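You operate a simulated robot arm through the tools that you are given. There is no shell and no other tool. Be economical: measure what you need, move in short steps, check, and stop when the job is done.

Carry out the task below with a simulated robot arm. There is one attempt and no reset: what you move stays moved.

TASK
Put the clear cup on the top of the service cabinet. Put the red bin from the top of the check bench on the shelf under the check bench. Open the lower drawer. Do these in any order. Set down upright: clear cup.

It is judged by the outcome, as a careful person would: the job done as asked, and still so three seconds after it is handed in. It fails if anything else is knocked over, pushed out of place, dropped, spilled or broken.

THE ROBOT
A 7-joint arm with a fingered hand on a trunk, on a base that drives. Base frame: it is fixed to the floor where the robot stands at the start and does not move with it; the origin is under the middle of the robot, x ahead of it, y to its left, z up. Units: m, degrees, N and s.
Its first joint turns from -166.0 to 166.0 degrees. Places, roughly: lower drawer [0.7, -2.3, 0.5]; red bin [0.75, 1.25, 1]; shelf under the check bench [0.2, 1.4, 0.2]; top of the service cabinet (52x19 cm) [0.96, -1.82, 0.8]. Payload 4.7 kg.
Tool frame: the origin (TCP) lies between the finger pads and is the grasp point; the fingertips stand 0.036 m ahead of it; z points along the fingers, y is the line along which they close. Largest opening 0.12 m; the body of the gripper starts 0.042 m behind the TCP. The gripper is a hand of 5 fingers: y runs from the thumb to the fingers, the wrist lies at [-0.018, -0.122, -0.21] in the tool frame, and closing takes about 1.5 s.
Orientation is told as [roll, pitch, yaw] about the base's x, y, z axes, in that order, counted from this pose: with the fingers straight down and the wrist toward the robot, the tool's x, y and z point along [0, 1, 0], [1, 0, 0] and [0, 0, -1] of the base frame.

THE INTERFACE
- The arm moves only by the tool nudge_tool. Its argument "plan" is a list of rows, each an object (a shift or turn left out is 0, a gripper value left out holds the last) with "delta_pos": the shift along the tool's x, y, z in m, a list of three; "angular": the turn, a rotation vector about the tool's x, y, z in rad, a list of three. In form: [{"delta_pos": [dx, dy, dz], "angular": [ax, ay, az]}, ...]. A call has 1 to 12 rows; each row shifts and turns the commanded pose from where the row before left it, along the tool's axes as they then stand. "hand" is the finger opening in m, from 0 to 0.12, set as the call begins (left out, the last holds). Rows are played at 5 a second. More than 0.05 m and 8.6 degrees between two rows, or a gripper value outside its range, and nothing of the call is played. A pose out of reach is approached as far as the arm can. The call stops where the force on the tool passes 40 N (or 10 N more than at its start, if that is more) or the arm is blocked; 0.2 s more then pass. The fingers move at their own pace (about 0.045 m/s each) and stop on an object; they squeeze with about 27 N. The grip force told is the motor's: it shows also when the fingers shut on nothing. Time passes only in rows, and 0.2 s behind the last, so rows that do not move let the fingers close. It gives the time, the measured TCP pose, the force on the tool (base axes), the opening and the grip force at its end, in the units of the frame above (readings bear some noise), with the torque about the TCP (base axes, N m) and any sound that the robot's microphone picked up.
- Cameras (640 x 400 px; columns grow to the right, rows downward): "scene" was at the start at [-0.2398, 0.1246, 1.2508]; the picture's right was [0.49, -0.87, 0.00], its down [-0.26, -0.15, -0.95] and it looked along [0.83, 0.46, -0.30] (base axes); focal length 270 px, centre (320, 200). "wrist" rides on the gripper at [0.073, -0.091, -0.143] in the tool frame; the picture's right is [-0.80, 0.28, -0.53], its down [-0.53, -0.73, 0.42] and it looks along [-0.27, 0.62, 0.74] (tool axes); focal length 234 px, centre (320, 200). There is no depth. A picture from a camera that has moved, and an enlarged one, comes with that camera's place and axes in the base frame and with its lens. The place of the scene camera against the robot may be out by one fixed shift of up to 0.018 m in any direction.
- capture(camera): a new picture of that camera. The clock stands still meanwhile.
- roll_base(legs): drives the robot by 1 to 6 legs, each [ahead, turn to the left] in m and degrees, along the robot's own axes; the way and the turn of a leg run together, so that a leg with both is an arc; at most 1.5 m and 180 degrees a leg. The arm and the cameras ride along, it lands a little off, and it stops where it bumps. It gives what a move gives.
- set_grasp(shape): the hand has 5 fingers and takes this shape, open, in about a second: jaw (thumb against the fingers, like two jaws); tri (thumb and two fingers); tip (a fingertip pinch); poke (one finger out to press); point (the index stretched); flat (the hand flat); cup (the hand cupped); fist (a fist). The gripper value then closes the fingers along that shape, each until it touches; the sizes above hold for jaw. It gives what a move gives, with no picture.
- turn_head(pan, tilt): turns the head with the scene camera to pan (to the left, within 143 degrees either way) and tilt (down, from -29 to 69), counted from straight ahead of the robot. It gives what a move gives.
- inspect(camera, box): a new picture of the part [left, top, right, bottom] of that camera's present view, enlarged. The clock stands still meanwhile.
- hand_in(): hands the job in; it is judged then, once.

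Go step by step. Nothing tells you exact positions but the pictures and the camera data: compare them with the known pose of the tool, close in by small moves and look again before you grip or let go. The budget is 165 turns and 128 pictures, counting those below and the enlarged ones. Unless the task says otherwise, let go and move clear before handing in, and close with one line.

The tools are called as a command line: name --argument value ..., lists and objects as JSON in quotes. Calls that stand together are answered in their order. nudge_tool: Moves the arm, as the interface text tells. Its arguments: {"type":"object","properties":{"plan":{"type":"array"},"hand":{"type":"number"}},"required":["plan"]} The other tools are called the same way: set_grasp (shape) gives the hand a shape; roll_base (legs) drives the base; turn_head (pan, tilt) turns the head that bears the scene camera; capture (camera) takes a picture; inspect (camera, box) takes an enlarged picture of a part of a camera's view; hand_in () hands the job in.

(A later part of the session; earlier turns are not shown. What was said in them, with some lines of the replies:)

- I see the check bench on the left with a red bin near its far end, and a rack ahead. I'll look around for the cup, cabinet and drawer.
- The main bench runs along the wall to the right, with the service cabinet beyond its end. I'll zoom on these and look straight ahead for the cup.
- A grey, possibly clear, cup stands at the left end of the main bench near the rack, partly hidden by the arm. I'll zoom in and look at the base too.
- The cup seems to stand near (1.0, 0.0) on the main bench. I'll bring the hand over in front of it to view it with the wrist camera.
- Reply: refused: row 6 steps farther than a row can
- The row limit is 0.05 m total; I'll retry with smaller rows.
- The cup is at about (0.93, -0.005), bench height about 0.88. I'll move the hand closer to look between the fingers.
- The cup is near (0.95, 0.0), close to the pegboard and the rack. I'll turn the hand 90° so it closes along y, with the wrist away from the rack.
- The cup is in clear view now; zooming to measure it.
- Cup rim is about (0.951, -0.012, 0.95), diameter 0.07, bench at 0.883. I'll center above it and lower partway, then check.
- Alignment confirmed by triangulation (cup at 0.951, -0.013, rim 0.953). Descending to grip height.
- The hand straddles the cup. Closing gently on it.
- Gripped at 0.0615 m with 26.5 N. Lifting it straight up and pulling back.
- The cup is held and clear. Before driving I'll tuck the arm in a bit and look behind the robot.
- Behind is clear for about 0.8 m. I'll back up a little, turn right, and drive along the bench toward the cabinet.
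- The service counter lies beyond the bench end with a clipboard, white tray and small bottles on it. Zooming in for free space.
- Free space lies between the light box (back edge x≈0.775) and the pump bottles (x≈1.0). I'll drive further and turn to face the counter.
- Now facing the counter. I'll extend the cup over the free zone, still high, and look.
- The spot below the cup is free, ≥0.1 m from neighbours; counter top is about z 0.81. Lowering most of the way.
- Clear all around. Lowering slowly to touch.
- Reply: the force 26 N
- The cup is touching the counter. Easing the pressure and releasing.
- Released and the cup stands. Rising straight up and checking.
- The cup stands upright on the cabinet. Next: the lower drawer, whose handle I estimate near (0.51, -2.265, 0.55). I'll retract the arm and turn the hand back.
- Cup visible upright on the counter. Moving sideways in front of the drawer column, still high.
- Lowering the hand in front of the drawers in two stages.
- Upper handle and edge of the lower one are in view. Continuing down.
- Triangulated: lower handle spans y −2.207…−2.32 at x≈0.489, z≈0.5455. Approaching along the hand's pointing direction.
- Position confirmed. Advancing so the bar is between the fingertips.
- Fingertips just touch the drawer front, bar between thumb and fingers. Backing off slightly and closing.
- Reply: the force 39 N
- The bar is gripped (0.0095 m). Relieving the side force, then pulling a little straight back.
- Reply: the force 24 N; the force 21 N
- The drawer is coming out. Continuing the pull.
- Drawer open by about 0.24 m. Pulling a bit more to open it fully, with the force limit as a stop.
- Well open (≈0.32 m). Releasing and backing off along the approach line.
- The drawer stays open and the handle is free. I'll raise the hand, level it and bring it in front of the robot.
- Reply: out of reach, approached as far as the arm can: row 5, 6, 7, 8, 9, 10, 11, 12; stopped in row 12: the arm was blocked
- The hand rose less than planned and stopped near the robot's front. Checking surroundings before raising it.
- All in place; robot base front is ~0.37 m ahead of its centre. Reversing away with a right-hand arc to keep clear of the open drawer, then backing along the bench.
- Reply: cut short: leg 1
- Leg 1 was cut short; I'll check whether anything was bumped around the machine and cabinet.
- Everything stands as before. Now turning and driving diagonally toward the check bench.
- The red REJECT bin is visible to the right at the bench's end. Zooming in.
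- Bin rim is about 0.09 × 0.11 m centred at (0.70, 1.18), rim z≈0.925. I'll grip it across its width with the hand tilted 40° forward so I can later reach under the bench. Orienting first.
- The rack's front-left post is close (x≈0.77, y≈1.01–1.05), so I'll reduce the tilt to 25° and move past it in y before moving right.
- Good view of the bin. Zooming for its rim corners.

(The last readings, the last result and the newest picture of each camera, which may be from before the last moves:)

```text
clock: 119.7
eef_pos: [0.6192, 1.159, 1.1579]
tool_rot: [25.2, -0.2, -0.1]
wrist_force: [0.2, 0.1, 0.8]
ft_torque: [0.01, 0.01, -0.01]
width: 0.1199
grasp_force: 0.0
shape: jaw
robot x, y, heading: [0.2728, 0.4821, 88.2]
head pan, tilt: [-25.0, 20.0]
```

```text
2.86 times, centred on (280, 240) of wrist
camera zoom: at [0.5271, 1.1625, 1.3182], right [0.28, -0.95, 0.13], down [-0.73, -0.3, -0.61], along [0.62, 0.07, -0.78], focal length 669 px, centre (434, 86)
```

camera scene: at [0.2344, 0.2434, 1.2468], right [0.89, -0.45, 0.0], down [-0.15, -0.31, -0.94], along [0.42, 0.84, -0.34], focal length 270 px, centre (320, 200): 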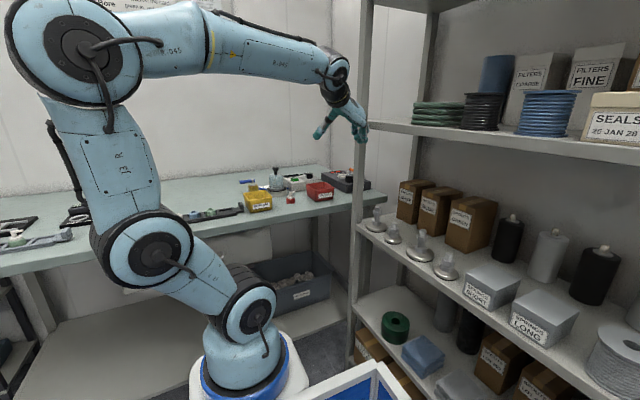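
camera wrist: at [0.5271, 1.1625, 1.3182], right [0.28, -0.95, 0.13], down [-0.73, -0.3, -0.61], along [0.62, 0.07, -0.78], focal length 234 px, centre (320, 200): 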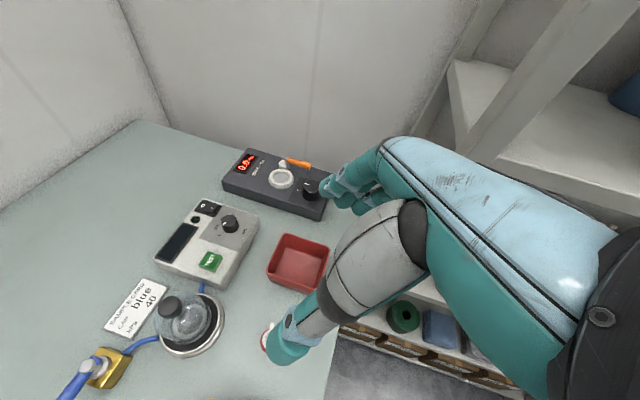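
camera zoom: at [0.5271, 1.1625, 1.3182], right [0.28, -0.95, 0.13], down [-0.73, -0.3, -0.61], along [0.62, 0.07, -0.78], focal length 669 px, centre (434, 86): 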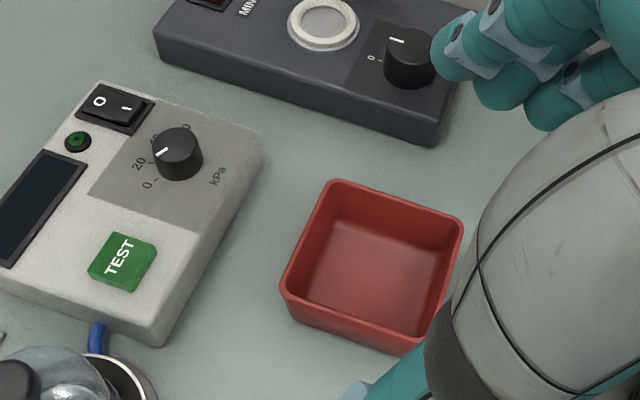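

Bin rim: x 0.655–0.738, y 1.15–1.238, centre (0.697, 1.195). Centering above it and lowering partway.

nudge_tool --plan '[{"delta_pos": [0, 0.04, 0]}, {"delta_pos": [0, 0.038, 0]}, {"delta_pos": [-0.01, 0, 0.0433]}, {"delta_pos": [-0.01, 0, 0.0433]}, {"delta_pos": [-0.01, 0, 0.0433]}]'

capture --camera "wrist"

inspect --camera "scene" --box '[240, 110, 400, 240]'

```text
clock: 120.9
eef_pos: [0.6965, 1.1884, 1.0265]
tool_rot: [25.1, -0.2, 0.2]
wrist_force: [0.2, 0.7, 0.4]
ft_torque: [-0.01, -0.03, 0.02]
width: 0.1199
grasp_force: 0.0
shape: jaw
robot x, y, heading: [0.2716, 0.4902, 88.1]
head pan, tilt: [-25.0, 20.0]
```

```text
53 pictures are left
camera wrist: at [0.6049, 1.1925, 1.1868], right [0.28, -0.95, 0.13], down [-0.73, -0.3, -0.61], along [0.62, 0.07, -0.78], focal length 234 px, centre (320, 200)
```

wrist: 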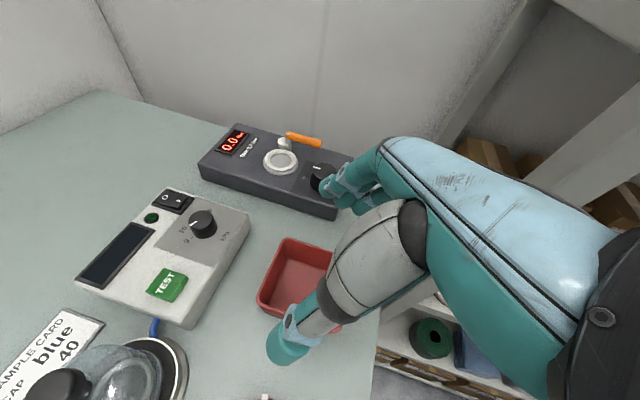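

```text
3.08 times, centred on (320, 175) of scene
camera zoom: at [0.2343, 0.2431, 1.2467], right [0.89, -0.45, 0.0], down [-0.15, -0.31, -0.94], along [0.42, 0.84, -0.34], focal length 832 px, centre (320, 277)
```

zoom: 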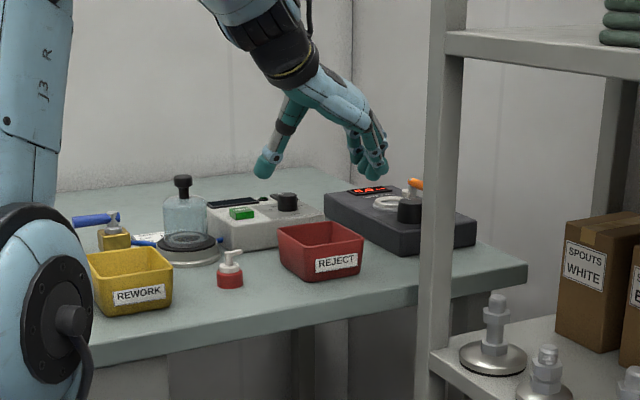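

Consistent. Narrowing the opening a little for clearance to the scale and lowering to the rim.

nudge_tool --plan '[{"delta_pos": [-0.015, 0.003, 0.032]}, {"delta_pos": [-0.015, 0.001, 0.032]}, {"delta_pos": [-0.006, 0, 0.013]}, {"delta_pos": [-0.006, 0, 0.013]}]' --hand 0.11

capture --camera "wrist"

inspect --camera "scene" --box '[240, 110, 400, 240]'

```text
clock: 121.9
eef_pos: [0.7004, 1.1876, 0.9277]
tool_rot: [25.2, -0.1, 0.0]
wrist_force: [-0.1, 0.4, 0.3]
ft_torque: [-0.02, -0.01, 0.02]
width: 0.1102
grasp_force: 0.0
shape: jaw
robot x, y, heading: [0.2768, 0.4887, 88.4]
head pan, tilt: [-25.0, 20.0]
```

```text
51 pictures are left
camera wrist: at [0.6086, 1.192, 1.0878], right [0.28, -0.95, 0.13], down [-0.73, -0.3, -0.61], along [0.62, 0.07, -0.78], focal length 234 px, centre (320, 200)
```

wrist: 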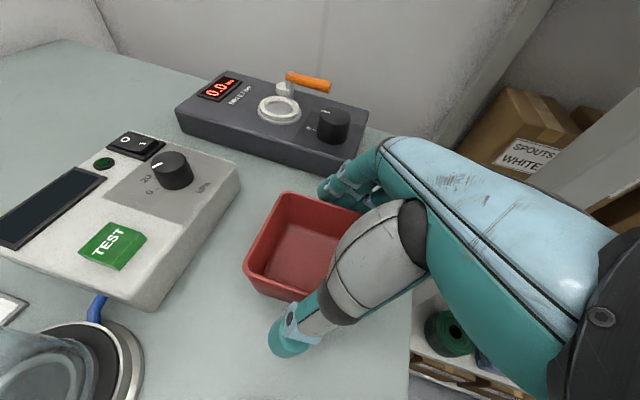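

```text
3.08 times, centred on (320, 175) of scene
camera zoom: at [0.2344, 0.2433, 1.2467], right [0.89, -0.45, 0.0], down [-0.15, -0.31, -0.94], along [0.42, 0.84, -0.34], focal length 832 px, centre (320, 277)
```

zoom: 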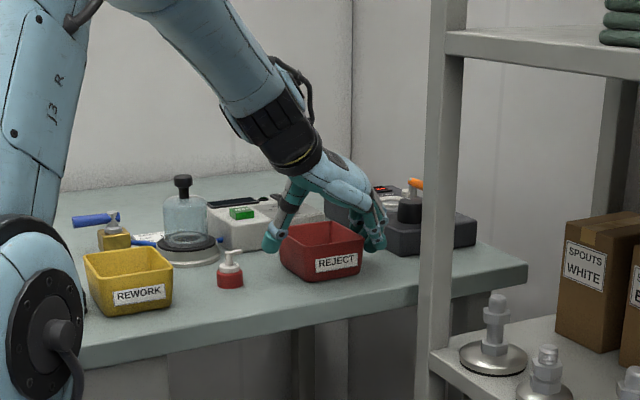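

The hand straddles the bin. Lowering slightly and closing.

nudge_tool --plan '[{"delta_pos": [-0.003, 0, 0.007]}, {}, {}, {}, {}, {}, {}, {}]' --hand 0.06

capture --camera "wrist"

```text
clock: 123.7
eef_pos: [0.6998, 1.1877, 0.9185]
tool_rot: [25.1, -0.2, 0.1]
wrist_force: [0.2, 0.2, -0.3]
ft_torque: [0.04, 0.0, 0.01]
width: 0.0814
grasp_force: 26.9
shape: jaw
robot x, y, heading: [0.2729, 0.4885, 88.2]
head pan, tilt: [-25.0, 20.0]
```

```text
49 pictures are left
camera wrist: at [0.6092, 1.1919, 1.0795], right [0.28, -0.95, 0.14], down [-0.73, -0.3, -0.61], along [0.62, 0.07, -0.78], focal length 234 px, centre (320, 200)
```

wrist: 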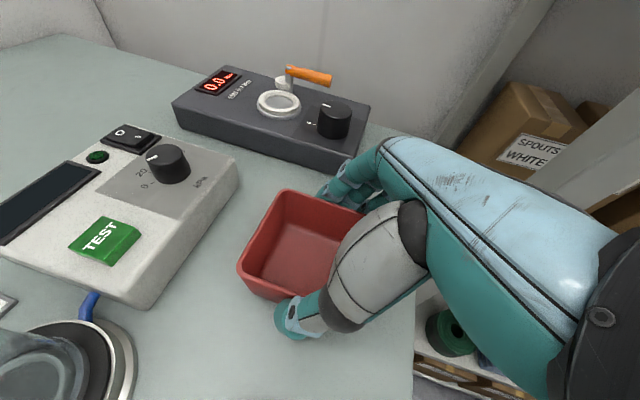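

Bin gripped at 0.081 m. Lifting straight up.

nudge_tool --plan '[{"delta_pos": [0.0085, 0, -0.018]}, {"delta_pos": [0.017, 0, -0.036]}, {"delta_pos": [0.02, 0, -0.044]}, {"delta_pos": [0.02, 0, -0.044]}, {"delta_pos": [0.02, 0, -0.044]}]'

capture --camera "wrist"

capture --camera "scene"

```text
clock: 124.9
eef_pos: [0.6995, 1.1884, 1.1235]
tool_rot: [25.0, 0.1, 0.2]
wrist_force: [0.5, 1.0, -1.1]
ft_torque: [0.02, 0.02, 0.0]
width: 0.0814
grasp_force: 27.3
shape: jaw
robot x, y, heading: [0.2715, 0.4892, 88.5]
head pan, tilt: [-25.0, 20.0]
```

```text
48 pictures are left
camera wrist: at [0.6083, 1.1924, 1.285], right [0.28, -0.95, 0.14], down [-0.73, -0.3, -0.61], along [0.62, 0.07, -0.78], focal length 234 px, centre (320, 200)
```

wrist: 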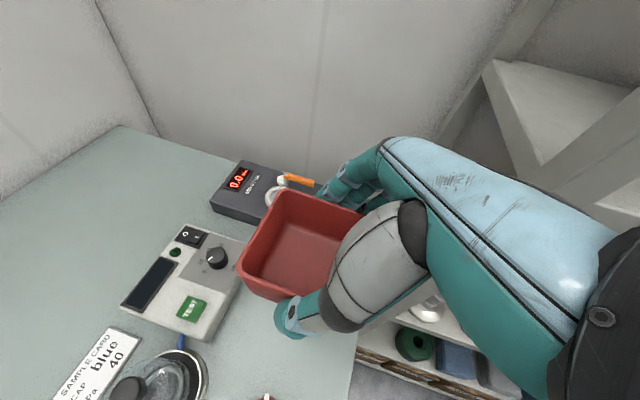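

```text
47 pictures are left
camera scene: at [0.2346, 0.2436, 1.2468], right [0.89, -0.45, 0.0], down [-0.15, -0.31, -0.94], along [0.42, 0.84, -0.34], focal length 270 px, centre (320, 200)
```

scene: 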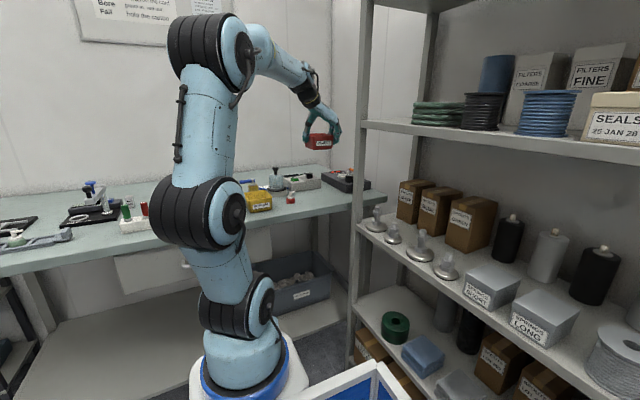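

Bin secure. Moving it left over the bench, then out in front of the bench edge.

nudge_tool --plan '[{"delta_pos": [0, -0.048, 0]}, {"delta_pos": [0, -0.048, 0]}, {"delta_pos": [0, -0.048, 0]}, {"delta_pos": [0, -0.048, 0]}]'

nudge_tool --plan '[{"delta_pos": [-0.019, -0.043, -0.0089]}, {"delta_pos": [-0.019, -0.043, -0.0089]}, {"delta_pos": [-0.019, -0.043, -0.0089]}, {"delta_pos": [-0.019, -0.043, -0.0089]}, {"delta_pos": [-0.019, -0.043, -0.0089]}, {"delta_pos": [-0.019, -0.043, -0.0089]}, {"delta_pos": [-0.019, -0.043, -0.0089]}, {"delta_pos": [-0.019, -0.043, -0.0089]}, {"delta_pos": [-0.019, -0.043, -0.0089]}, {"delta_pos": [-0.019, -0.043, -0.0089]}, {"delta_pos": [-0.019, -0.043, -0.0089]}, {"delta_pos": [-0.019, -0.043, -0.0089]}]'

turn_head --pan 15 --tilt 32

capture --camera "scene"

capture --camera "wrist"

```text
clock: 125.9
eef_pos: [0.5083, 1.1885, 1.1221]
tool_rot: [25.1, -0.1, 0.0]
wrist_force: [-0.1, 0.3, -1.5]
ft_torque: [0.01, -0.02, 0.0]
width: 0.0812
grasp_force: 27.0
shape: jaw
robot x, y, heading: [0.2718, 0.4904, 88.2]
head pan, tilt: [-25.0, 20.0]
```

```text
clock: 128.5
eef_pos: [-0.009, 0.9315, 1.1223]
tool_rot: [25.2, 0.1, -0.1]
wrist_force: [0.5, -0.1, 1.1]
ft_torque: [0.02, 0.06, 0.03]
width: 0.0813
grasp_force: 27.0
shape: jaw
robot x, y, heading: [0.2767, 0.4914, 88.1]
head pan, tilt: [-25.0, 20.0]
```

```text
clock: 129.6
eef_pos: [-0.0093, 0.9335, 1.1205]
tool_rot: [25.1, -0.2, 0.1]
wrist_force: [0.0, -0.4, -0.6]
ft_torque: [0.01, -0.03, -0.04]
width: 0.0811
grasp_force: 26.8
shape: jaw
robot x, y, heading: [0.2729, 0.4905, 88.2]
head pan, tilt: [15.0, 32.0]
```

```text
46 pictures are left
camera scene: at [0.1719, 0.2474, 1.2276], right [0.97, 0.23, 0.0], down [0.12, -0.52, -0.85], along [-0.19, 0.83, -0.53], focal length 270 px, centre (320, 200)
```

scene: 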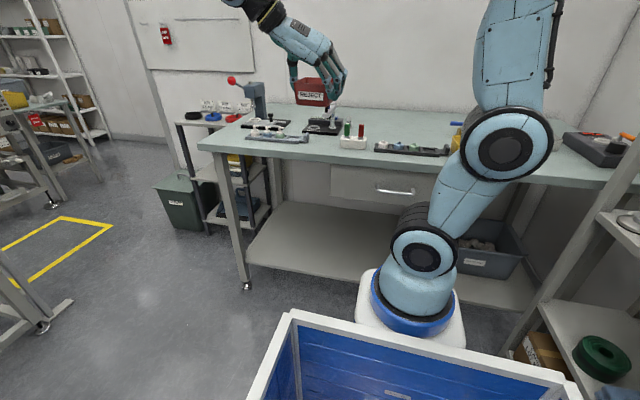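

```text
45 pictures are left
camera wrist: at [-0.1001, 0.9378, 1.2825], right [0.28, -0.95, 0.14], down [-0.73, -0.3, -0.61], along [0.62, 0.07, -0.78], focal length 234 px, centre (320, 200)
```

wrist: 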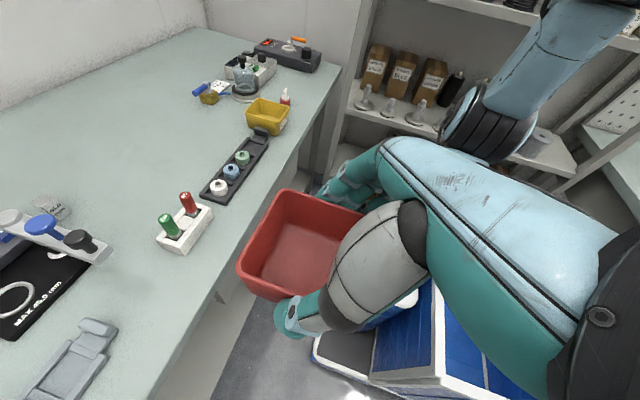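

Clear of the bench. Lowering the bin in front of the bench edge.

nudge_tool --plan '[{"delta_pos": [-0.017, 0, 0.045]}, {"delta_pos": [-0.017, 0, 0.045]}, {"delta_pos": [-0.017, 0, 0.045]}, {"delta_pos": [-0.017, 0, 0.045]}, {"delta_pos": [-0.02, 0, 0.0435]}, {"delta_pos": [-0.02, 0, 0.0435]}, {"delta_pos": [-0.02, 0, 0.0435]}, {"delta_pos": [-0.02, 0, 0.0435]}, {"delta_pos": [-0.02, 0, 0.0435]}]'

capture --camera "scene"

capture --camera "wrist"

```text
clock: 131.6
eef_pos: [0.0221, 1.0314, 0.7547]
tool_rot: [24.0, -0.1, 0.6]
wrist_force: [1.0, 0.5, 0.1]
ft_torque: [-0.01, 0.0, 0.01]
width: 0.0811
grasp_force: 26.7
shape: jaw
out of reach, approached as far as the arm can: row 5, 6, 7, 8, 9
robot x, y, heading: [0.2726, 0.491, 88.4]
head pan, tilt: [15.0, 32.0]
```

```text
44 pictures are left
camera scene: at [0.1719, 0.2473, 1.2275], right [0.97, 0.23, 0.0], down [0.12, -0.52, -0.85], along [-0.2, 0.83, -0.53], focal length 270 px, centre (320, 200)
```

scene: 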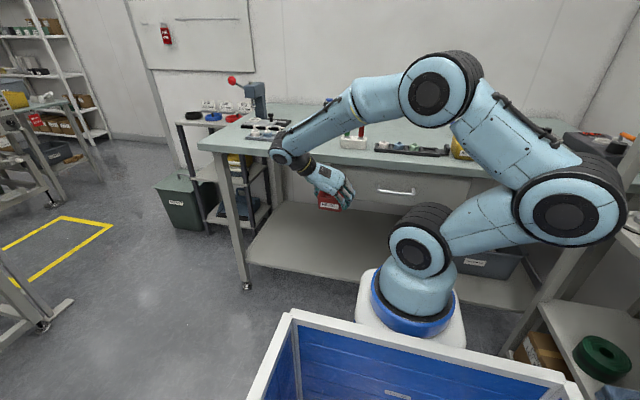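

```text
43 pictures are left
camera wrist: at [-0.0688, 1.038, 0.9154], right [0.29, -0.95, 0.15], down [-0.73, -0.32, -0.61], along [0.62, 0.06, -0.78], focal length 234 px, centre (320, 200)
```

wrist: 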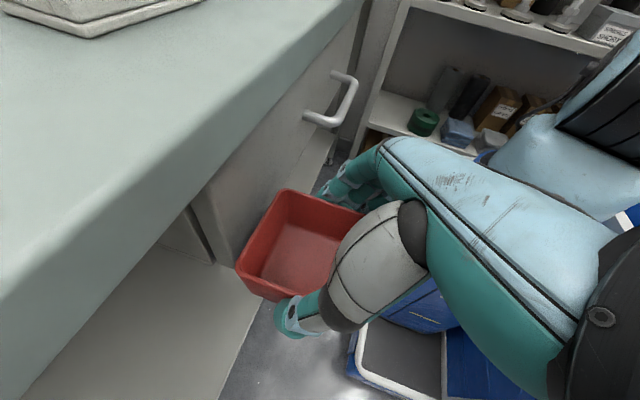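

The low pose is out of reach with the wrist on the left, and the bin drifted toward the bench. I'll pull it straight back and raise it, then use a better hand yaw with the wrist toward the robot.

nudge_tool --plan '[{"delta_pos": [-0.036, 0, -0.017]}, {"delta_pos": [-0.036, 0, -0.017]}, {"delta_pos": [-0.036, 0, -0.017]}, {"delta_pos": [0.01, 0, -0.045]}, {"delta_pos": [0.02, 0, -0.0435]}, {"delta_pos": [0.02, 0, -0.0435]}, {"delta_pos": [0.02, 0, -0.0435]}, {"delta_pos": [0.02, 0, -0.0435]}, {"delta_pos": [0.02, 0, -0.0435]}, {"delta_pos": [0.02, 0, -0.0435]}]'

capture --camera "wrist"

```text
clock: 133.8
eef_pos: [0.0517, 0.9678, 1.1376]
tool_rot: [24.9, -0.2, 0.1]
wrist_force: [-0.9, 0.0, -0.4]
ft_torque: [-0.01, 0.01, 0.04]
width: 0.0809
grasp_force: 26.2
shape: jaw
out of reach, approached as far as the arm can: row 1, 2, 3
robot x, y, heading: [0.2762, 0.4878, 88.3]
head pan, tilt: [15.0, 32.0]
```

```text
42 pictures are left
camera wrist: at [-0.0411, 0.9726, 1.2981], right [0.28, -0.95, 0.14], down [-0.73, -0.3, -0.61], along [0.62, 0.07, -0.78], focal length 234 px, centre (320, 200)
```

wrist: 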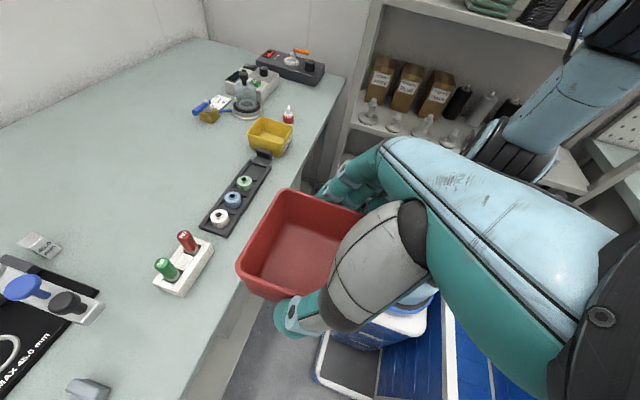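

Turning the hand so the wrist trails toward the robot, keeping the bin level.

nudge_tool --plan '[{"angular": [0.058, 0, -0.124]}, {"angular": [0.058, 0, -0.124]}, {"angular": [0.058, 0, -0.124]}, {"angular": [0.058, 0, -0.124]}, {"angular": [0.058, 0, -0.124]}, {"angular": [0.058, 0, -0.124]}]'

roll_base --legs '[[0, -40], [-0.35, 0], [0, 41]]'

turn_head --pan 0 --tilt 25

capture --camera "scene"

capture --camera "wrist"

```text
clock: 135.2
eef_pos: [0.0487, 0.9687, 1.1361]
tool_rot: [25.0, -0.1, 47.2]
wrist_force: [-0.8, 0.1, -0.9]
ft_torque: [0.01, -0.02, 0.0]
width: 0.0809
grasp_force: 26.9
shape: jaw
robot x, y, heading: [0.2716, 0.4882, 88.1]
head pan, tilt: [15.0, 32.0]
```

```text
clock: 141.2
eef_pos: [-0.1926, 0.7009, 1.1376]
tool_rot: [25.0, -0.1, 48.3]
wrist_force: [0.3, -0.7, -0.4]
ft_torque: [0.01, 0.03, -0.03]
width: 0.0808
grasp_force: 27.2
shape: jaw
robot x, y, heading: [0.042, 0.2228, 89.7]
head pan, tilt: [15.0, 32.0]
```

```text
clock: 142.0
eef_pos: [-0.1927, 0.7014, 1.1382]
tool_rot: [24.9, -0.1, 48.3]
wrist_force: [-0.8, -0.1, -0.2]
ft_torque: [-0.02, -0.02, 0.01]
width: 0.0806
grasp_force: 26.9
shape: jaw
robot x, y, heading: [0.0466, 0.2246, 89.6]
head pan, tilt: [0.0, 25.0]
```

```text
41 pictures are left
camera scene: at [-0.0316, -0.014, 1.2386], right [1.0, -0.01, 0.0], down [0.0, -0.42, -0.91], along [0.01, 0.91, -0.42], focal length 270 px, centre (320, 200)
```

scene: 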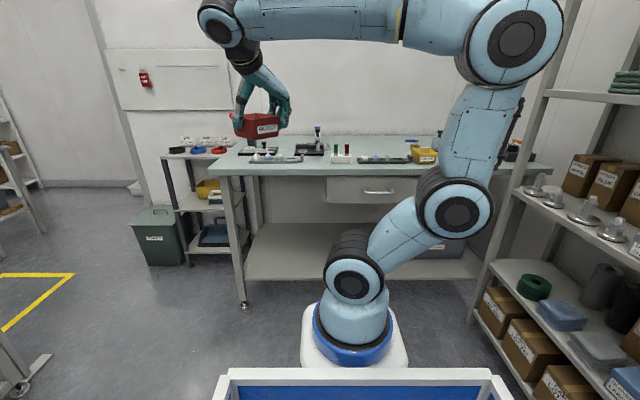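

```text
40 pictures are left
camera wrist: at [-0.2569, 0.6352, 1.2982], right [0.9, -0.42, 0.14], down [-0.26, -0.75, -0.61], along [0.36, 0.51, -0.78], focal length 234 px, centre (320, 200)
```

wrist: 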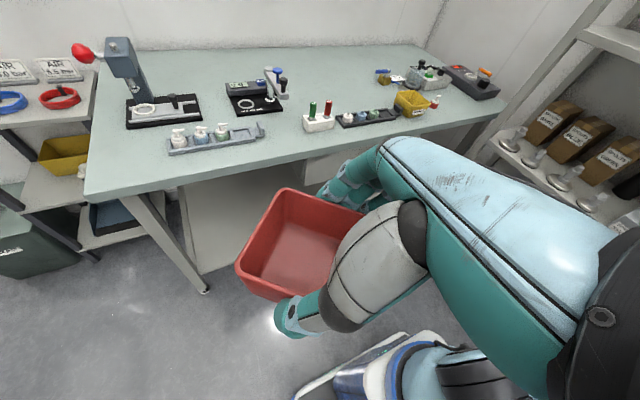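

Room now to lower. Bringing the hand in front of the robot, then descending in stages.

nudge_tool --plan '[{"delta_pos": [0.0024, 0.0459, 0.001]}, {"delta_pos": [0.0024, 0.0459, 0.001]}, {"delta_pos": [0.0024, 0.0459, 0.001]}, {"delta_pos": [0.0024, 0.0459, 0.001]}, {"delta_pos": [0.0024, 0.0459, 0.001]}, {"delta_pos": [-0.0203, 0, 0.0435]}, {"delta_pos": [-0.0203, 0, 0.0435]}, {"delta_pos": [-0.0203, 0, 0.0435]}, {"delta_pos": [-0.0203, 0, 0.0435]}, {"delta_pos": [-0.0203, 0, 0.0435]}, {"delta_pos": [-0.0203, 0, 0.0435]}]'

nudge_tool --plan '[{"delta_pos": [-0.0203, 0, 0.0435]}, {"delta_pos": [-0.0203, 0, 0.0435]}, {"delta_pos": [-0.0203, 0, 0.0435]}, {"delta_pos": [-0.0203, 0, 0.0435]}]'

capture --camera "scene"

```text
clock: 144.4
eef_pos: [-0.0461, 0.8791, 0.8504]
tool_rot: [25.1, -0.1, 48.4]
wrist_force: [-0.5, -0.6, -0.7]
ft_torque: [0.01, -0.02, -0.02]
width: 0.0807
grasp_force: 26.6
shape: jaw
robot x, y, heading: [0.0429, 0.2261, 89.5]
head pan, tilt: [0.0, 25.0]
```

```text
clock: 145.4
eef_pos: [-0.0468, 0.8812, 0.6569]
tool_rot: [25.0, -0.1, 48.3]
wrist_force: [-0.9, -0.5, -1.3]
ft_torque: [-0.02, -0.05, 0.02]
width: 0.0804
grasp_force: 26.7
shape: jaw
robot x, y, heading: [0.0416, 0.2234, 89.6]
head pan, tilt: [0.0, 25.0]
```

```text
39 pictures are left
camera scene: at [-0.0315, -0.0141, 1.2387], right [1.0, -0.01, 0.0], down [0.0, -0.42, -0.91], along [0.01, 0.91, -0.42], focal length 270 px, centre (320, 200)
```

scene: 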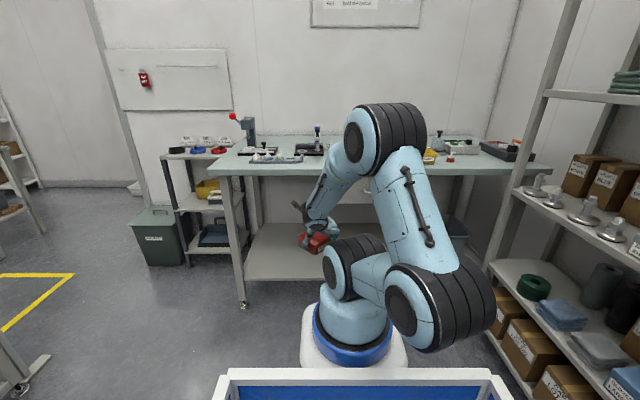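

Tracking well. Continuing down.

nudge_tool --plan '[{"delta_pos": [-0.0143, 0.0075, 0.0455]}, {"delta_pos": [-0.0143, 0.0075, 0.0455]}, {"delta_pos": [-0.0143, 0.0075, 0.0455]}, {"delta_pos": [-0.0143, 0.0075, 0.0455]}, {"delta_pos": [-0.0143, 0.0075, 0.0455]}]'

capture --camera "scene"

capture --camera "wrist"

```text
clock: 146.6
eef_pos: [-0.0801, 0.9537, 0.5792]
tool_rot: [23.6, 0.5, 48.0]
wrist_force: [0.4, 0.1, -0.5]
ft_torque: [0.0, 0.0, -0.02]
width: 0.0808
grasp_force: 26.8
shape: jaw
out of reach, approached as far as the arm can: row 2, 3, 4, 5
robot x, y, heading: [0.0425, 0.2195, 89.3]
head pan, tilt: [0.0, 25.0]
```

```text
38 pictures are left
camera scene: at [-0.0315, -0.0141, 1.2387], right [1.0, -0.01, 0.0], down [0.0, -0.42, -0.91], along [0.01, 0.91, -0.42], focal length 270 px, centre (320, 200)
```

scene: 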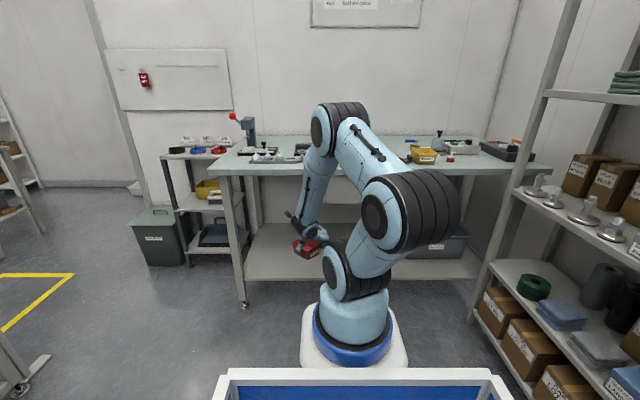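

```text
37 pictures are left
camera wrist: at [-0.147, 0.893, 0.7402], right [0.89, -0.42, 0.16], down [-0.26, -0.76, -0.6], along [0.37, 0.49, -0.79], focal length 234 px, centre (320, 200)
```

wrist: 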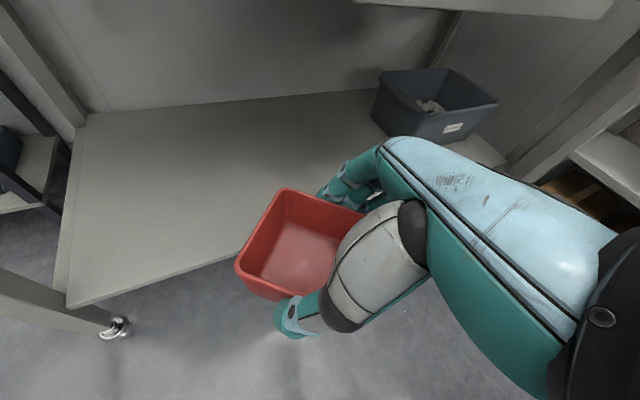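

Too folded to go lower at this distance. I'll raise slightly, back the base 0.2 m, and lower with the arm more extended.

nudge_tool --plan '[{"delta_pos": [0.02, 0, -0.0435]}, {"delta_pos": [0.02, 0, -0.0435]}]'

roll_base --legs '[[-0.2, 0]]'

nudge_tool --plan '[{"delta_pos": [0.006, 0.035, 0.006]}, {"delta_pos": [0.006, 0.035, 0.006]}, {"delta_pos": [0.006, 0.035, 0.006]}, {"delta_pos": [0.006, 0.035, 0.006]}, {"delta_pos": [0.006, 0.035, 0.006]}]'

capture --camera "scene"

```text
clock: 147.2
eef_pos: [-0.0788, 0.9542, 0.6743]
tool_rot: [25.0, 0.0, 48.4]
wrist_force: [-0.1, -0.4, -1.0]
ft_torque: [0.0, -0.01, -0.02]
width: 0.0806
grasp_force: 26.7
shape: jaw
robot x, y, heading: [0.0422, 0.2211, 89.4]
head pan, tilt: [0.0, 25.0]
```

```text
clock: 148.8
eef_pos: [-0.0782, 0.7563, 0.674]
tool_rot: [25.1, -0.1, 48.1]
wrist_force: [1.0, -0.5, -1.5]
ft_torque: [0.01, 0.01, 0.03]
width: 0.081
grasp_force: 27.1
shape: jaw
robot x, y, heading: [0.0395, 0.0276, 89.6]
head pan, tilt: [0.0, 25.0]
```

```text
clock: 150.0
eef_pos: [0.0096, 0.9117, 0.6606]
tool_rot: [24.9, -0.1, 48.1]
wrist_force: [-0.1, 1.4, 0.0]
ft_torque: [-0.03, -0.04, -0.01]
width: 0.081
grasp_force: 27.5
shape: jaw
robot x, y, heading: [0.0411, 0.0232, 89.4]
head pan, tilt: [0.0, 25.0]
```

```text
36 pictures are left
camera scene: at [-0.0342, -0.2128, 1.2387], right [1.0, -0.01, 0.0], down [0.0, -0.42, -0.91], along [0.01, 0.91, -0.42], focal length 270 px, centre (320, 200)
```

scene: 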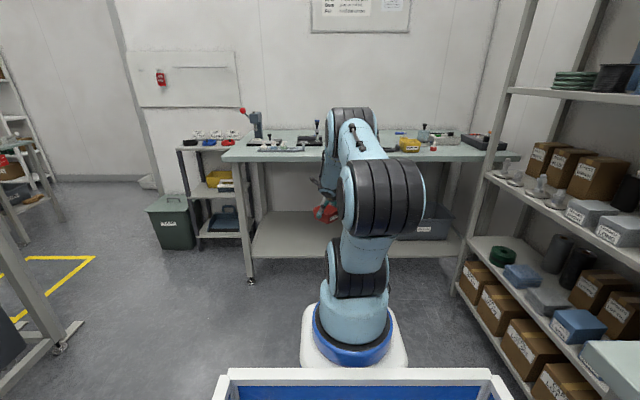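

Trying to lower here.

nudge_tool --plan '[{"delta_pos": [-0.0203, 0, 0.0435]}, {"delta_pos": [-0.0203, 0, 0.0435]}, {"delta_pos": [-0.0203, 0, 0.0435]}, {"delta_pos": [-0.0203, 0, 0.0435]}]'

capture --camera "scene"

```text
clock: 151.0
eef_pos: [-0.0007, 0.9417, 0.4935]
tool_rot: [23.7, 0.5, 47.7]
wrist_force: [-0.2, 0.8, 0.7]
ft_torque: [-0.09, 0.0, 0.04]
width: 0.0808
grasp_force: 27.1
shape: jaw
out of reach, approached as far as the arm can: row 3, 4
robot x, y, heading: [0.0409, 0.0236, 89.3]
head pan, tilt: [0.0, 25.0]
```

```text
35 pictures are left
camera scene: at [-0.0342, -0.2129, 1.2387], right [1.0, -0.01, 0.0], down [0.0, -0.42, -0.91], along [0.01, 0.91, -0.42], focal length 270 px, centre (320, 200)
```

scene: 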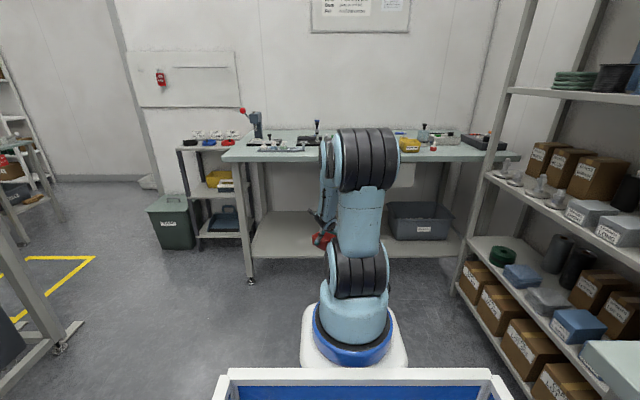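

Better (z 0.49), but still limited; extending farther out by backing the base a bit more.

nudge_tool --plan '[{"delta_pos": [0.02, 0, -0.0435]}]'

roll_base --legs '[[-0.13, 0]]'

nudge_tool --plan '[{"delta_pos": [0.024, 0.03, 0.0112]}, {"delta_pos": [0.024, 0.03, 0.0112]}, {"delta_pos": [0.024, 0.03, 0.0112]}, {"delta_pos": [0.0, 0.02, 0.04]}, {"delta_pos": [-0.0203, 0, 0.0435]}, {"delta_pos": [-0.0203, 0, 0.0435]}, {"delta_pos": [-0.0203, 0, 0.0435]}]'

capture --camera "scene"

```text
clock: 151.4
eef_pos: [-0.0025, 0.9388, 0.5388]
tool_rot: [25.1, 0.0, 48.1]
wrist_force: [0.8, -0.4, -1.3]
ft_torque: [0.05, 0.0, -0.03]
width: 0.0808
grasp_force: 27.7
shape: jaw
robot x, y, heading: [0.0395, 0.0266, 89.4]
head pan, tilt: [0.0, 25.0]
```

```text
clock: 152.7
eef_pos: [-0.0045, 0.8117, 0.5388]
tool_rot: [25.0, -0.1, 48.0]
wrist_force: [-0.3, 0.0, -0.2]
ft_torque: [0.01, 0.03, -0.01]
width: 0.0809
grasp_force: 26.8
shape: jaw
robot x, y, heading: [0.0409, -0.1037, 89.5]
head pan, tilt: [0.0, 25.0]
```

```text
clock: 154.3
eef_pos: [-0.0055, 0.9582, 0.3617]
tool_rot: [25.1, -0.2, 48.0]
wrist_force: [0.1, 1.1, 1.6]
ft_torque: [-0.14, -0.03, 0.05]
width: 0.0808
grasp_force: 27.5
shape: jaw
robot x, y, heading: [0.0358, -0.1049, 89.4]
head pan, tilt: [0.0, 25.0]
```

```text
34 pictures are left
camera scene: at [-0.0353, -0.342, 1.2387], right [1.0, -0.01, 0.0], down [0.0, -0.42, -0.91], along [0.01, 0.91, -0.42], focal length 270 px, centre (320, 200)
```

scene: 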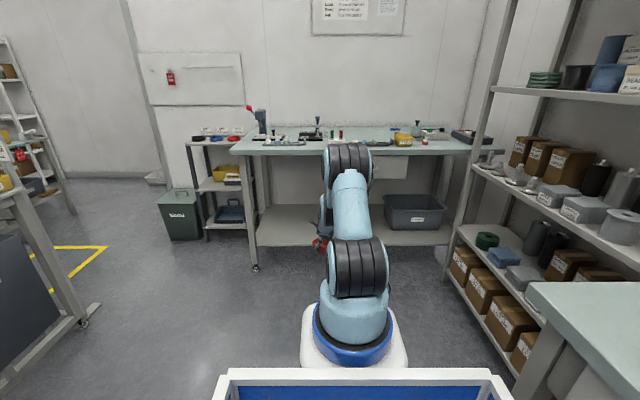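

Height 0.36 reached. Shifting left to avoid the bench drawer, then driving forward in steps.

nudge_tool --plan '[{"delta_pos": [0.0295, -0.029, 0.01375]}, {"delta_pos": [0.0295, -0.029, 0.01375]}, {"delta_pos": [0.0295, -0.029, 0.01375]}, {"delta_pos": [0.0295, -0.029, 0.01375]}]'

roll_base --legs '[[0.17, 0]]'

capture --camera "wrist"

turn_head --pan 5 --tilt 28

capture --camera "scene"

```text
clock: 155.3
eef_pos: [-0.1765, 0.9574, 0.3591]
tool_rot: [25.1, -0.2, 47.9]
wrist_force: [-0.4, 1.2, -0.8]
ft_torque: [-0.03, 0.06, 0.0]
width: 0.0808
grasp_force: 27.3
shape: jaw
robot x, y, heading: [0.0386, -0.1042, 89.2]
head pan, tilt: [0.0, 25.0]
```

```text
clock: 156.7
eef_pos: [-0.1808, 1.1275, 0.3589]
tool_rot: [24.9, -0.1, 48.2]
wrist_force: [-0.1, 0.4, -0.8]
ft_torque: [0.02, -0.02, -0.02]
width: 0.0808
grasp_force: 27.0
shape: jaw
robot x, y, heading: [0.042, 0.0656, 89.5]
head pan, tilt: [0.0, 25.0]
```

```text
33 pictures are left
camera wrist: at [-0.2451, 1.0611, 0.5197], right [0.9, -0.42, 0.14], down [-0.26, -0.75, -0.61], along [0.36, 0.51, -0.78], focal length 234 px, centre (320, 200)
```

wrist: 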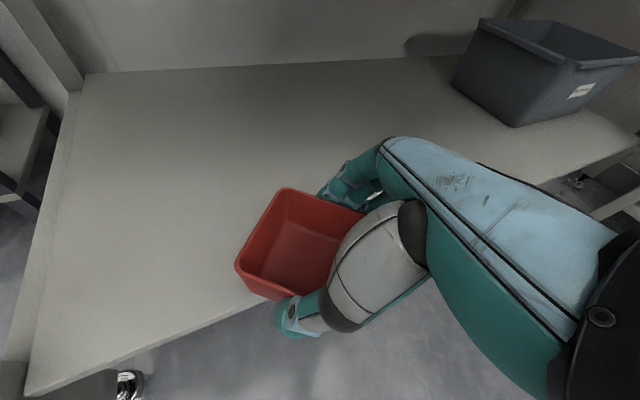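

```text
clock: 157.4
eef_pos: [-0.1803, 1.1265, 0.3595]
tool_rot: [25.0, -0.1, 48.2]
wrist_force: [-0.3, -0.2, -0.4]
ft_torque: [-0.04, -0.02, 0.0]
width: 0.0807
grasp_force: 26.9
shape: jaw
robot x, y, heading: [0.0376, 0.068, 89.6]
head pan, tilt: [5.0, 28.0]
```

```text
32 pictures are left
camera scene: at [-0.0411, -0.1729, 1.2339], right [1.0, 0.08, 0.0], down [0.04, -0.47, -0.88], along [-0.07, 0.88, -0.47], focal length 270 px, centre (320, 200)
```

scene: 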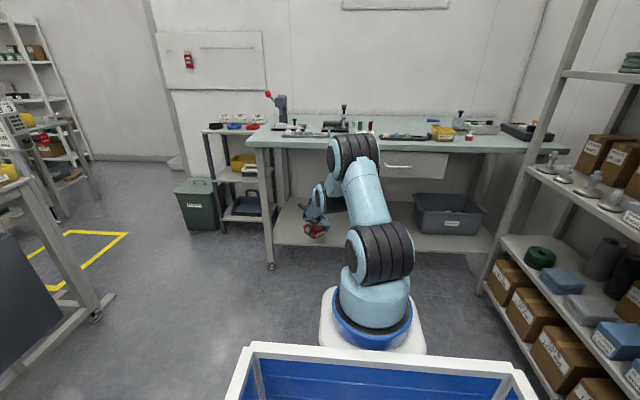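

The bin is over the shelf's edge at about y 1.14, elbow well short of the bench. Driving in the remaining distance.

roll_base --legs '[[0.16, 0]]'

capture --camera "wrist"

capture --camera "scene"

```text
clock: 158.8
eef_pos: [-0.1806, 1.2868, 0.3588]
tool_rot: [25.1, -0.1, 48.4]
wrist_force: [-0.4, -0.1, -0.2]
ft_torque: [-0.01, 0.0, 0.01]
width: 0.0807
grasp_force: 26.6
shape: jaw
robot x, y, heading: [0.0475, 0.2264, 89.6]
head pan, tilt: [5.0, 28.0]
```

```text
31 pictures are left
camera wrist: at [-0.2449, 1.2219, 0.5197], right [0.9, -0.42, 0.14], down [-0.26, -0.75, -0.61], along [0.36, 0.51, -0.78], focal length 234 px, centre (320, 200)
```

wrist: 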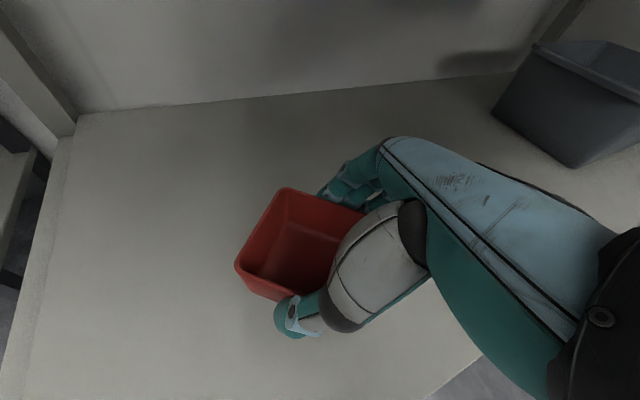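

```text
30 pictures are left
camera scene: at [-0.0399, -0.012, 1.2339], right [1.0, 0.08, 0.0], down [0.04, -0.47, -0.88], along [-0.07, 0.88, -0.47], focal length 270 px, centre (320, 200)
```

scene: 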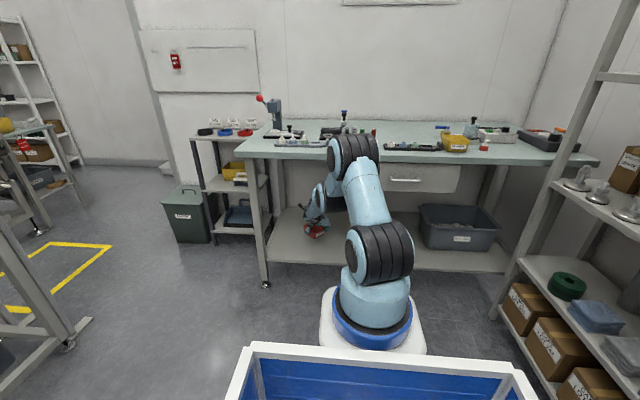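

The bin is fully over the shelf. Lowering gently.

nudge_tool --plan '[{"delta_pos": [-0.0085, 0, 0.0181]}, {"delta_pos": [-0.0085, 0, 0.0181]}, {"delta_pos": [-0.0085, 0, 0.0181]}]'

capture --camera "wrist"

```text
clock: 159.6
eef_pos: [-0.1797, 1.2876, 0.299]
tool_rot: [25.1, -0.1, 48.4]
wrist_force: [-0.4, -0.1, -0.1]
ft_torque: [-0.07, -0.03, 0.01]
width: 0.081
grasp_force: 27.4
shape: jaw
robot x, y, heading: [0.0407, 0.2294, 89.7]
head pan, tilt: [5.0, 28.0]
```

```text
29 pictures are left
camera wrist: at [-0.2445, 1.2227, 0.4599], right [0.9, -0.42, 0.14], down [-0.26, -0.75, -0.61], along [0.36, 0.51, -0.78], focal length 234 px, centre (320, 200)
```

wrist: 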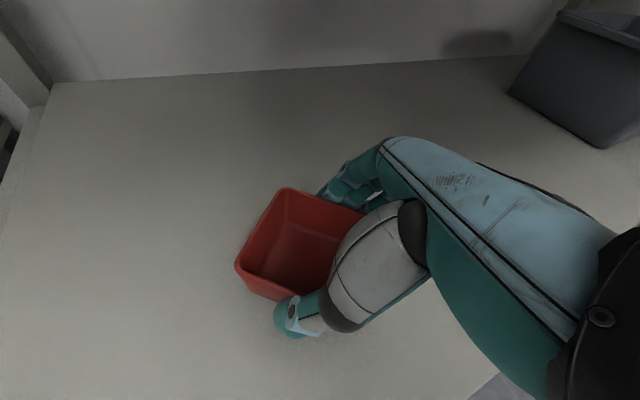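

nudge_tool --plan '[{"delta_pos": [-0.0034, 0, 0.0072]}, {"delta_pos": [-0.0034, 0, 0.0072]}]'

nudge_tool --plan '[{"delta_pos": [-0.0025, 0, 0.0054]}, {}]'

nudge_tool --plan '[{"delta_pos": [-0.0025, 0, 0.0054]}, {}]'

```text
clock: 160.2
eef_pos: [-0.1801, 1.288, 0.2835]
tool_rot: [25.0, 0.0, 48.4]
wrist_force: [0.1, 0.4, -0.3]
ft_torque: [0.01, 0.0, -0.02]
width: 0.0808
grasp_force: 27.1
shape: jaw
robot x, y, heading: [0.0435, 0.2265, 89.6]
head pan, tilt: [5.0, 28.0]
```

```text
clock: 160.8
eef_pos: [-0.1799, 1.2869, 0.2777]
tool_rot: [25.0, -0.1, 48.5]
wrist_force: [-0.2, -0.1, 2.0]
ft_torque: [0.07, -0.02, 0.02]
width: 0.0806
grasp_force: 26.8
shape: jaw
robot x, y, heading: [0.0415, 0.2276, 89.5]
head pan, tilt: [5.0, 28.0]
```

```text
clock: 161.4
eef_pos: [-0.1816, 1.2904, 0.2751]
tool_rot: [25.4, -0.3, 48.4]
wrist_force: [3.9, -3.9, 25.4]
ft_torque: [0.29, -0.11, 0.04]
width: 0.0799
grasp_force: 27.1
shape: jaw
robot x, y, heading: [0.0434, 0.2243, 89.5]
head pan, tilt: [5.0, 28.0]
```

Touchdown. Easing pressure and releasing.

nudge_tool --plan '[{"delta_pos": [0.0019, 0, -0.004]}, {}]'

nudge_tool --plan '[{}, {}, {}, {}, {}]' --hand 0.118

capture --camera "wrist"

```text
clock: 162.0
eef_pos: [-0.1798, 1.2878, 0.2755]
tool_rot: [25.0, -0.1, 48.4]
wrist_force: [0.3, 4.7, 9.7]
ft_torque: [0.49, -0.21, 0.04]
width: 0.08
grasp_force: 27.1
shape: jaw
robot x, y, heading: [0.0435, 0.2277, 89.8]
head pan, tilt: [5.0, 28.0]
```

```text
clock: 163.2
eef_pos: [-0.1799, 1.2873, 0.2753]
tool_rot: [25.0, -0.2, 48.4]
wrist_force: [1.0, -0.4, 0.3]
ft_torque: [0.02, 0.03, 0.0]
width: 0.1174
grasp_force: 0.2
shape: jaw
robot x, y, heading: [0.0408, 0.2274, 89.7]
head pan, tilt: [5.0, 28.0]
```

```text
28 pictures are left
camera wrist: at [-0.2449, 1.2222, 0.4366], right [0.9, -0.42, 0.14], down [-0.26, -0.75, -0.61], along [0.36, 0.51, -0.78], focal length 234 px, centre (320, 200)
```

wrist: 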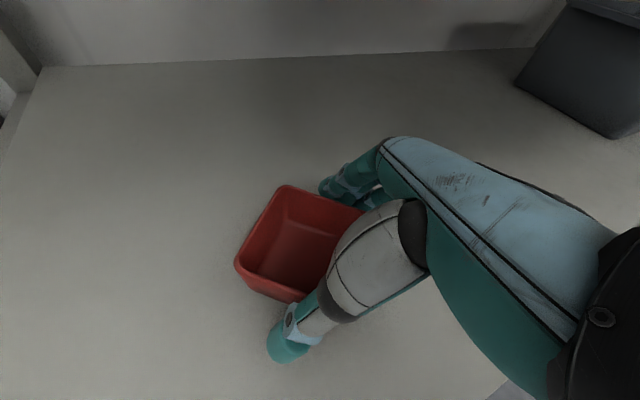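

Released; the bin stands on the shelf. Withdrawing along the fingers, then backing the base out.

nudge_tool --plan '[{"delta_pos": [0, 0, -0.03]}, {"delta_pos": [0, 0, -0.035]}, {"delta_pos": [0, 0, -0.035]}]'

capture --camera "wrist"

roll_base --legs '[[-0.33, 0]]'

capture --camera "scene"

capture --camera "wrist"

```text
clock: 164.0
eef_pos: [-0.147, 1.2568, 0.3671]
tool_rot: [24.8, 0.0, 48.5]
wrist_force: [-0.5, 0.2, -2.0]
ft_torque: [0.08, 0.05, 0.04]
width: 0.1178
grasp_force: 0.0
shape: jaw
robot x, y, heading: [0.0404, 0.2274, 89.6]
head pan, tilt: [5.0, 28.0]
```

```text
27 pictures are left
camera wrist: at [-0.2125, 1.1913, 0.5274], right [0.9, -0.42, 0.14], down [-0.26, -0.75, -0.61], along [0.36, 0.51, -0.78], focal length 234 px, centre (320, 200)
```

wrist: 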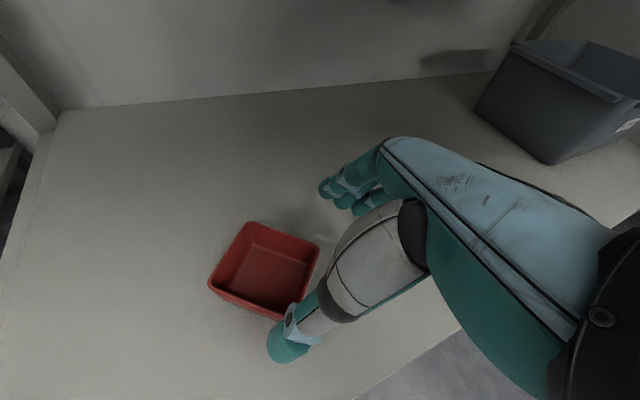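

```text
clock: 166.2
eef_pos: [-0.1451, 0.9245, 0.3667]
tool_rot: [25.0, -0.1, 48.1]
wrist_force: [-0.3, -0.4, 0.0]
ft_torque: [-0.05, 0.03, 0.04]
width: 0.1177
grasp_force: 0.0
shape: jaw
robot x, y, heading: [0.0344, -0.1079, 89.6]
head pan, tilt: [5.0, 28.0]
```

```text
26 pictures are left
camera scene: at [-0.0439, -0.3449, 1.2339], right [1.0, 0.08, 0.0], down [0.04, -0.47, -0.88], along [-0.07, 0.88, -0.47], focal length 270 px, centre (320, 200)
```

scene: 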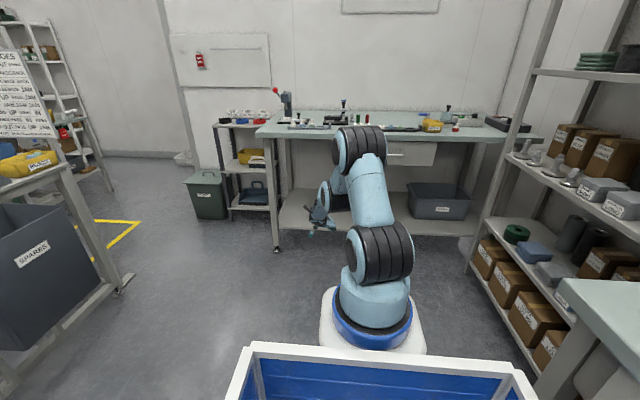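

```text
25 pictures are left
camera wrist: at [-0.2109, 0.8599, 0.5282], right [0.89, -0.43, 0.14], down [-0.26, -0.75, -0.61], along [0.36, 0.51, -0.78], focal length 234 px, centre (320, 200)
```

wrist: 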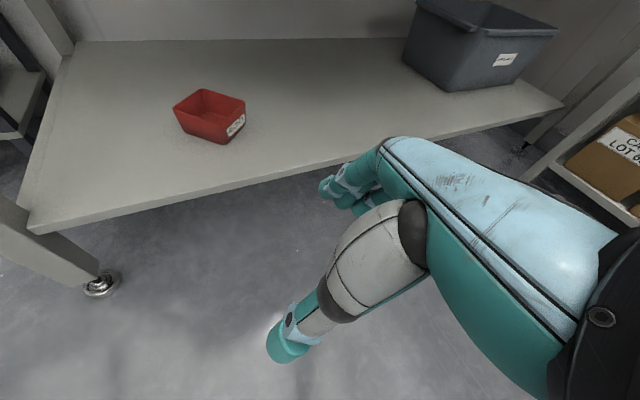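

The bin stands upright on the shelf and the hand is clear. The cup stood on the cabinet and the drawer was open when I last looked, so I'm handing in.

hand_in

```text
The job is handed in.
```

All three parts are done: the clear cup stands upright on the service cabinet, the lower drawer is open about 0.32 m, and the red bin is on the shelf under the check bench.
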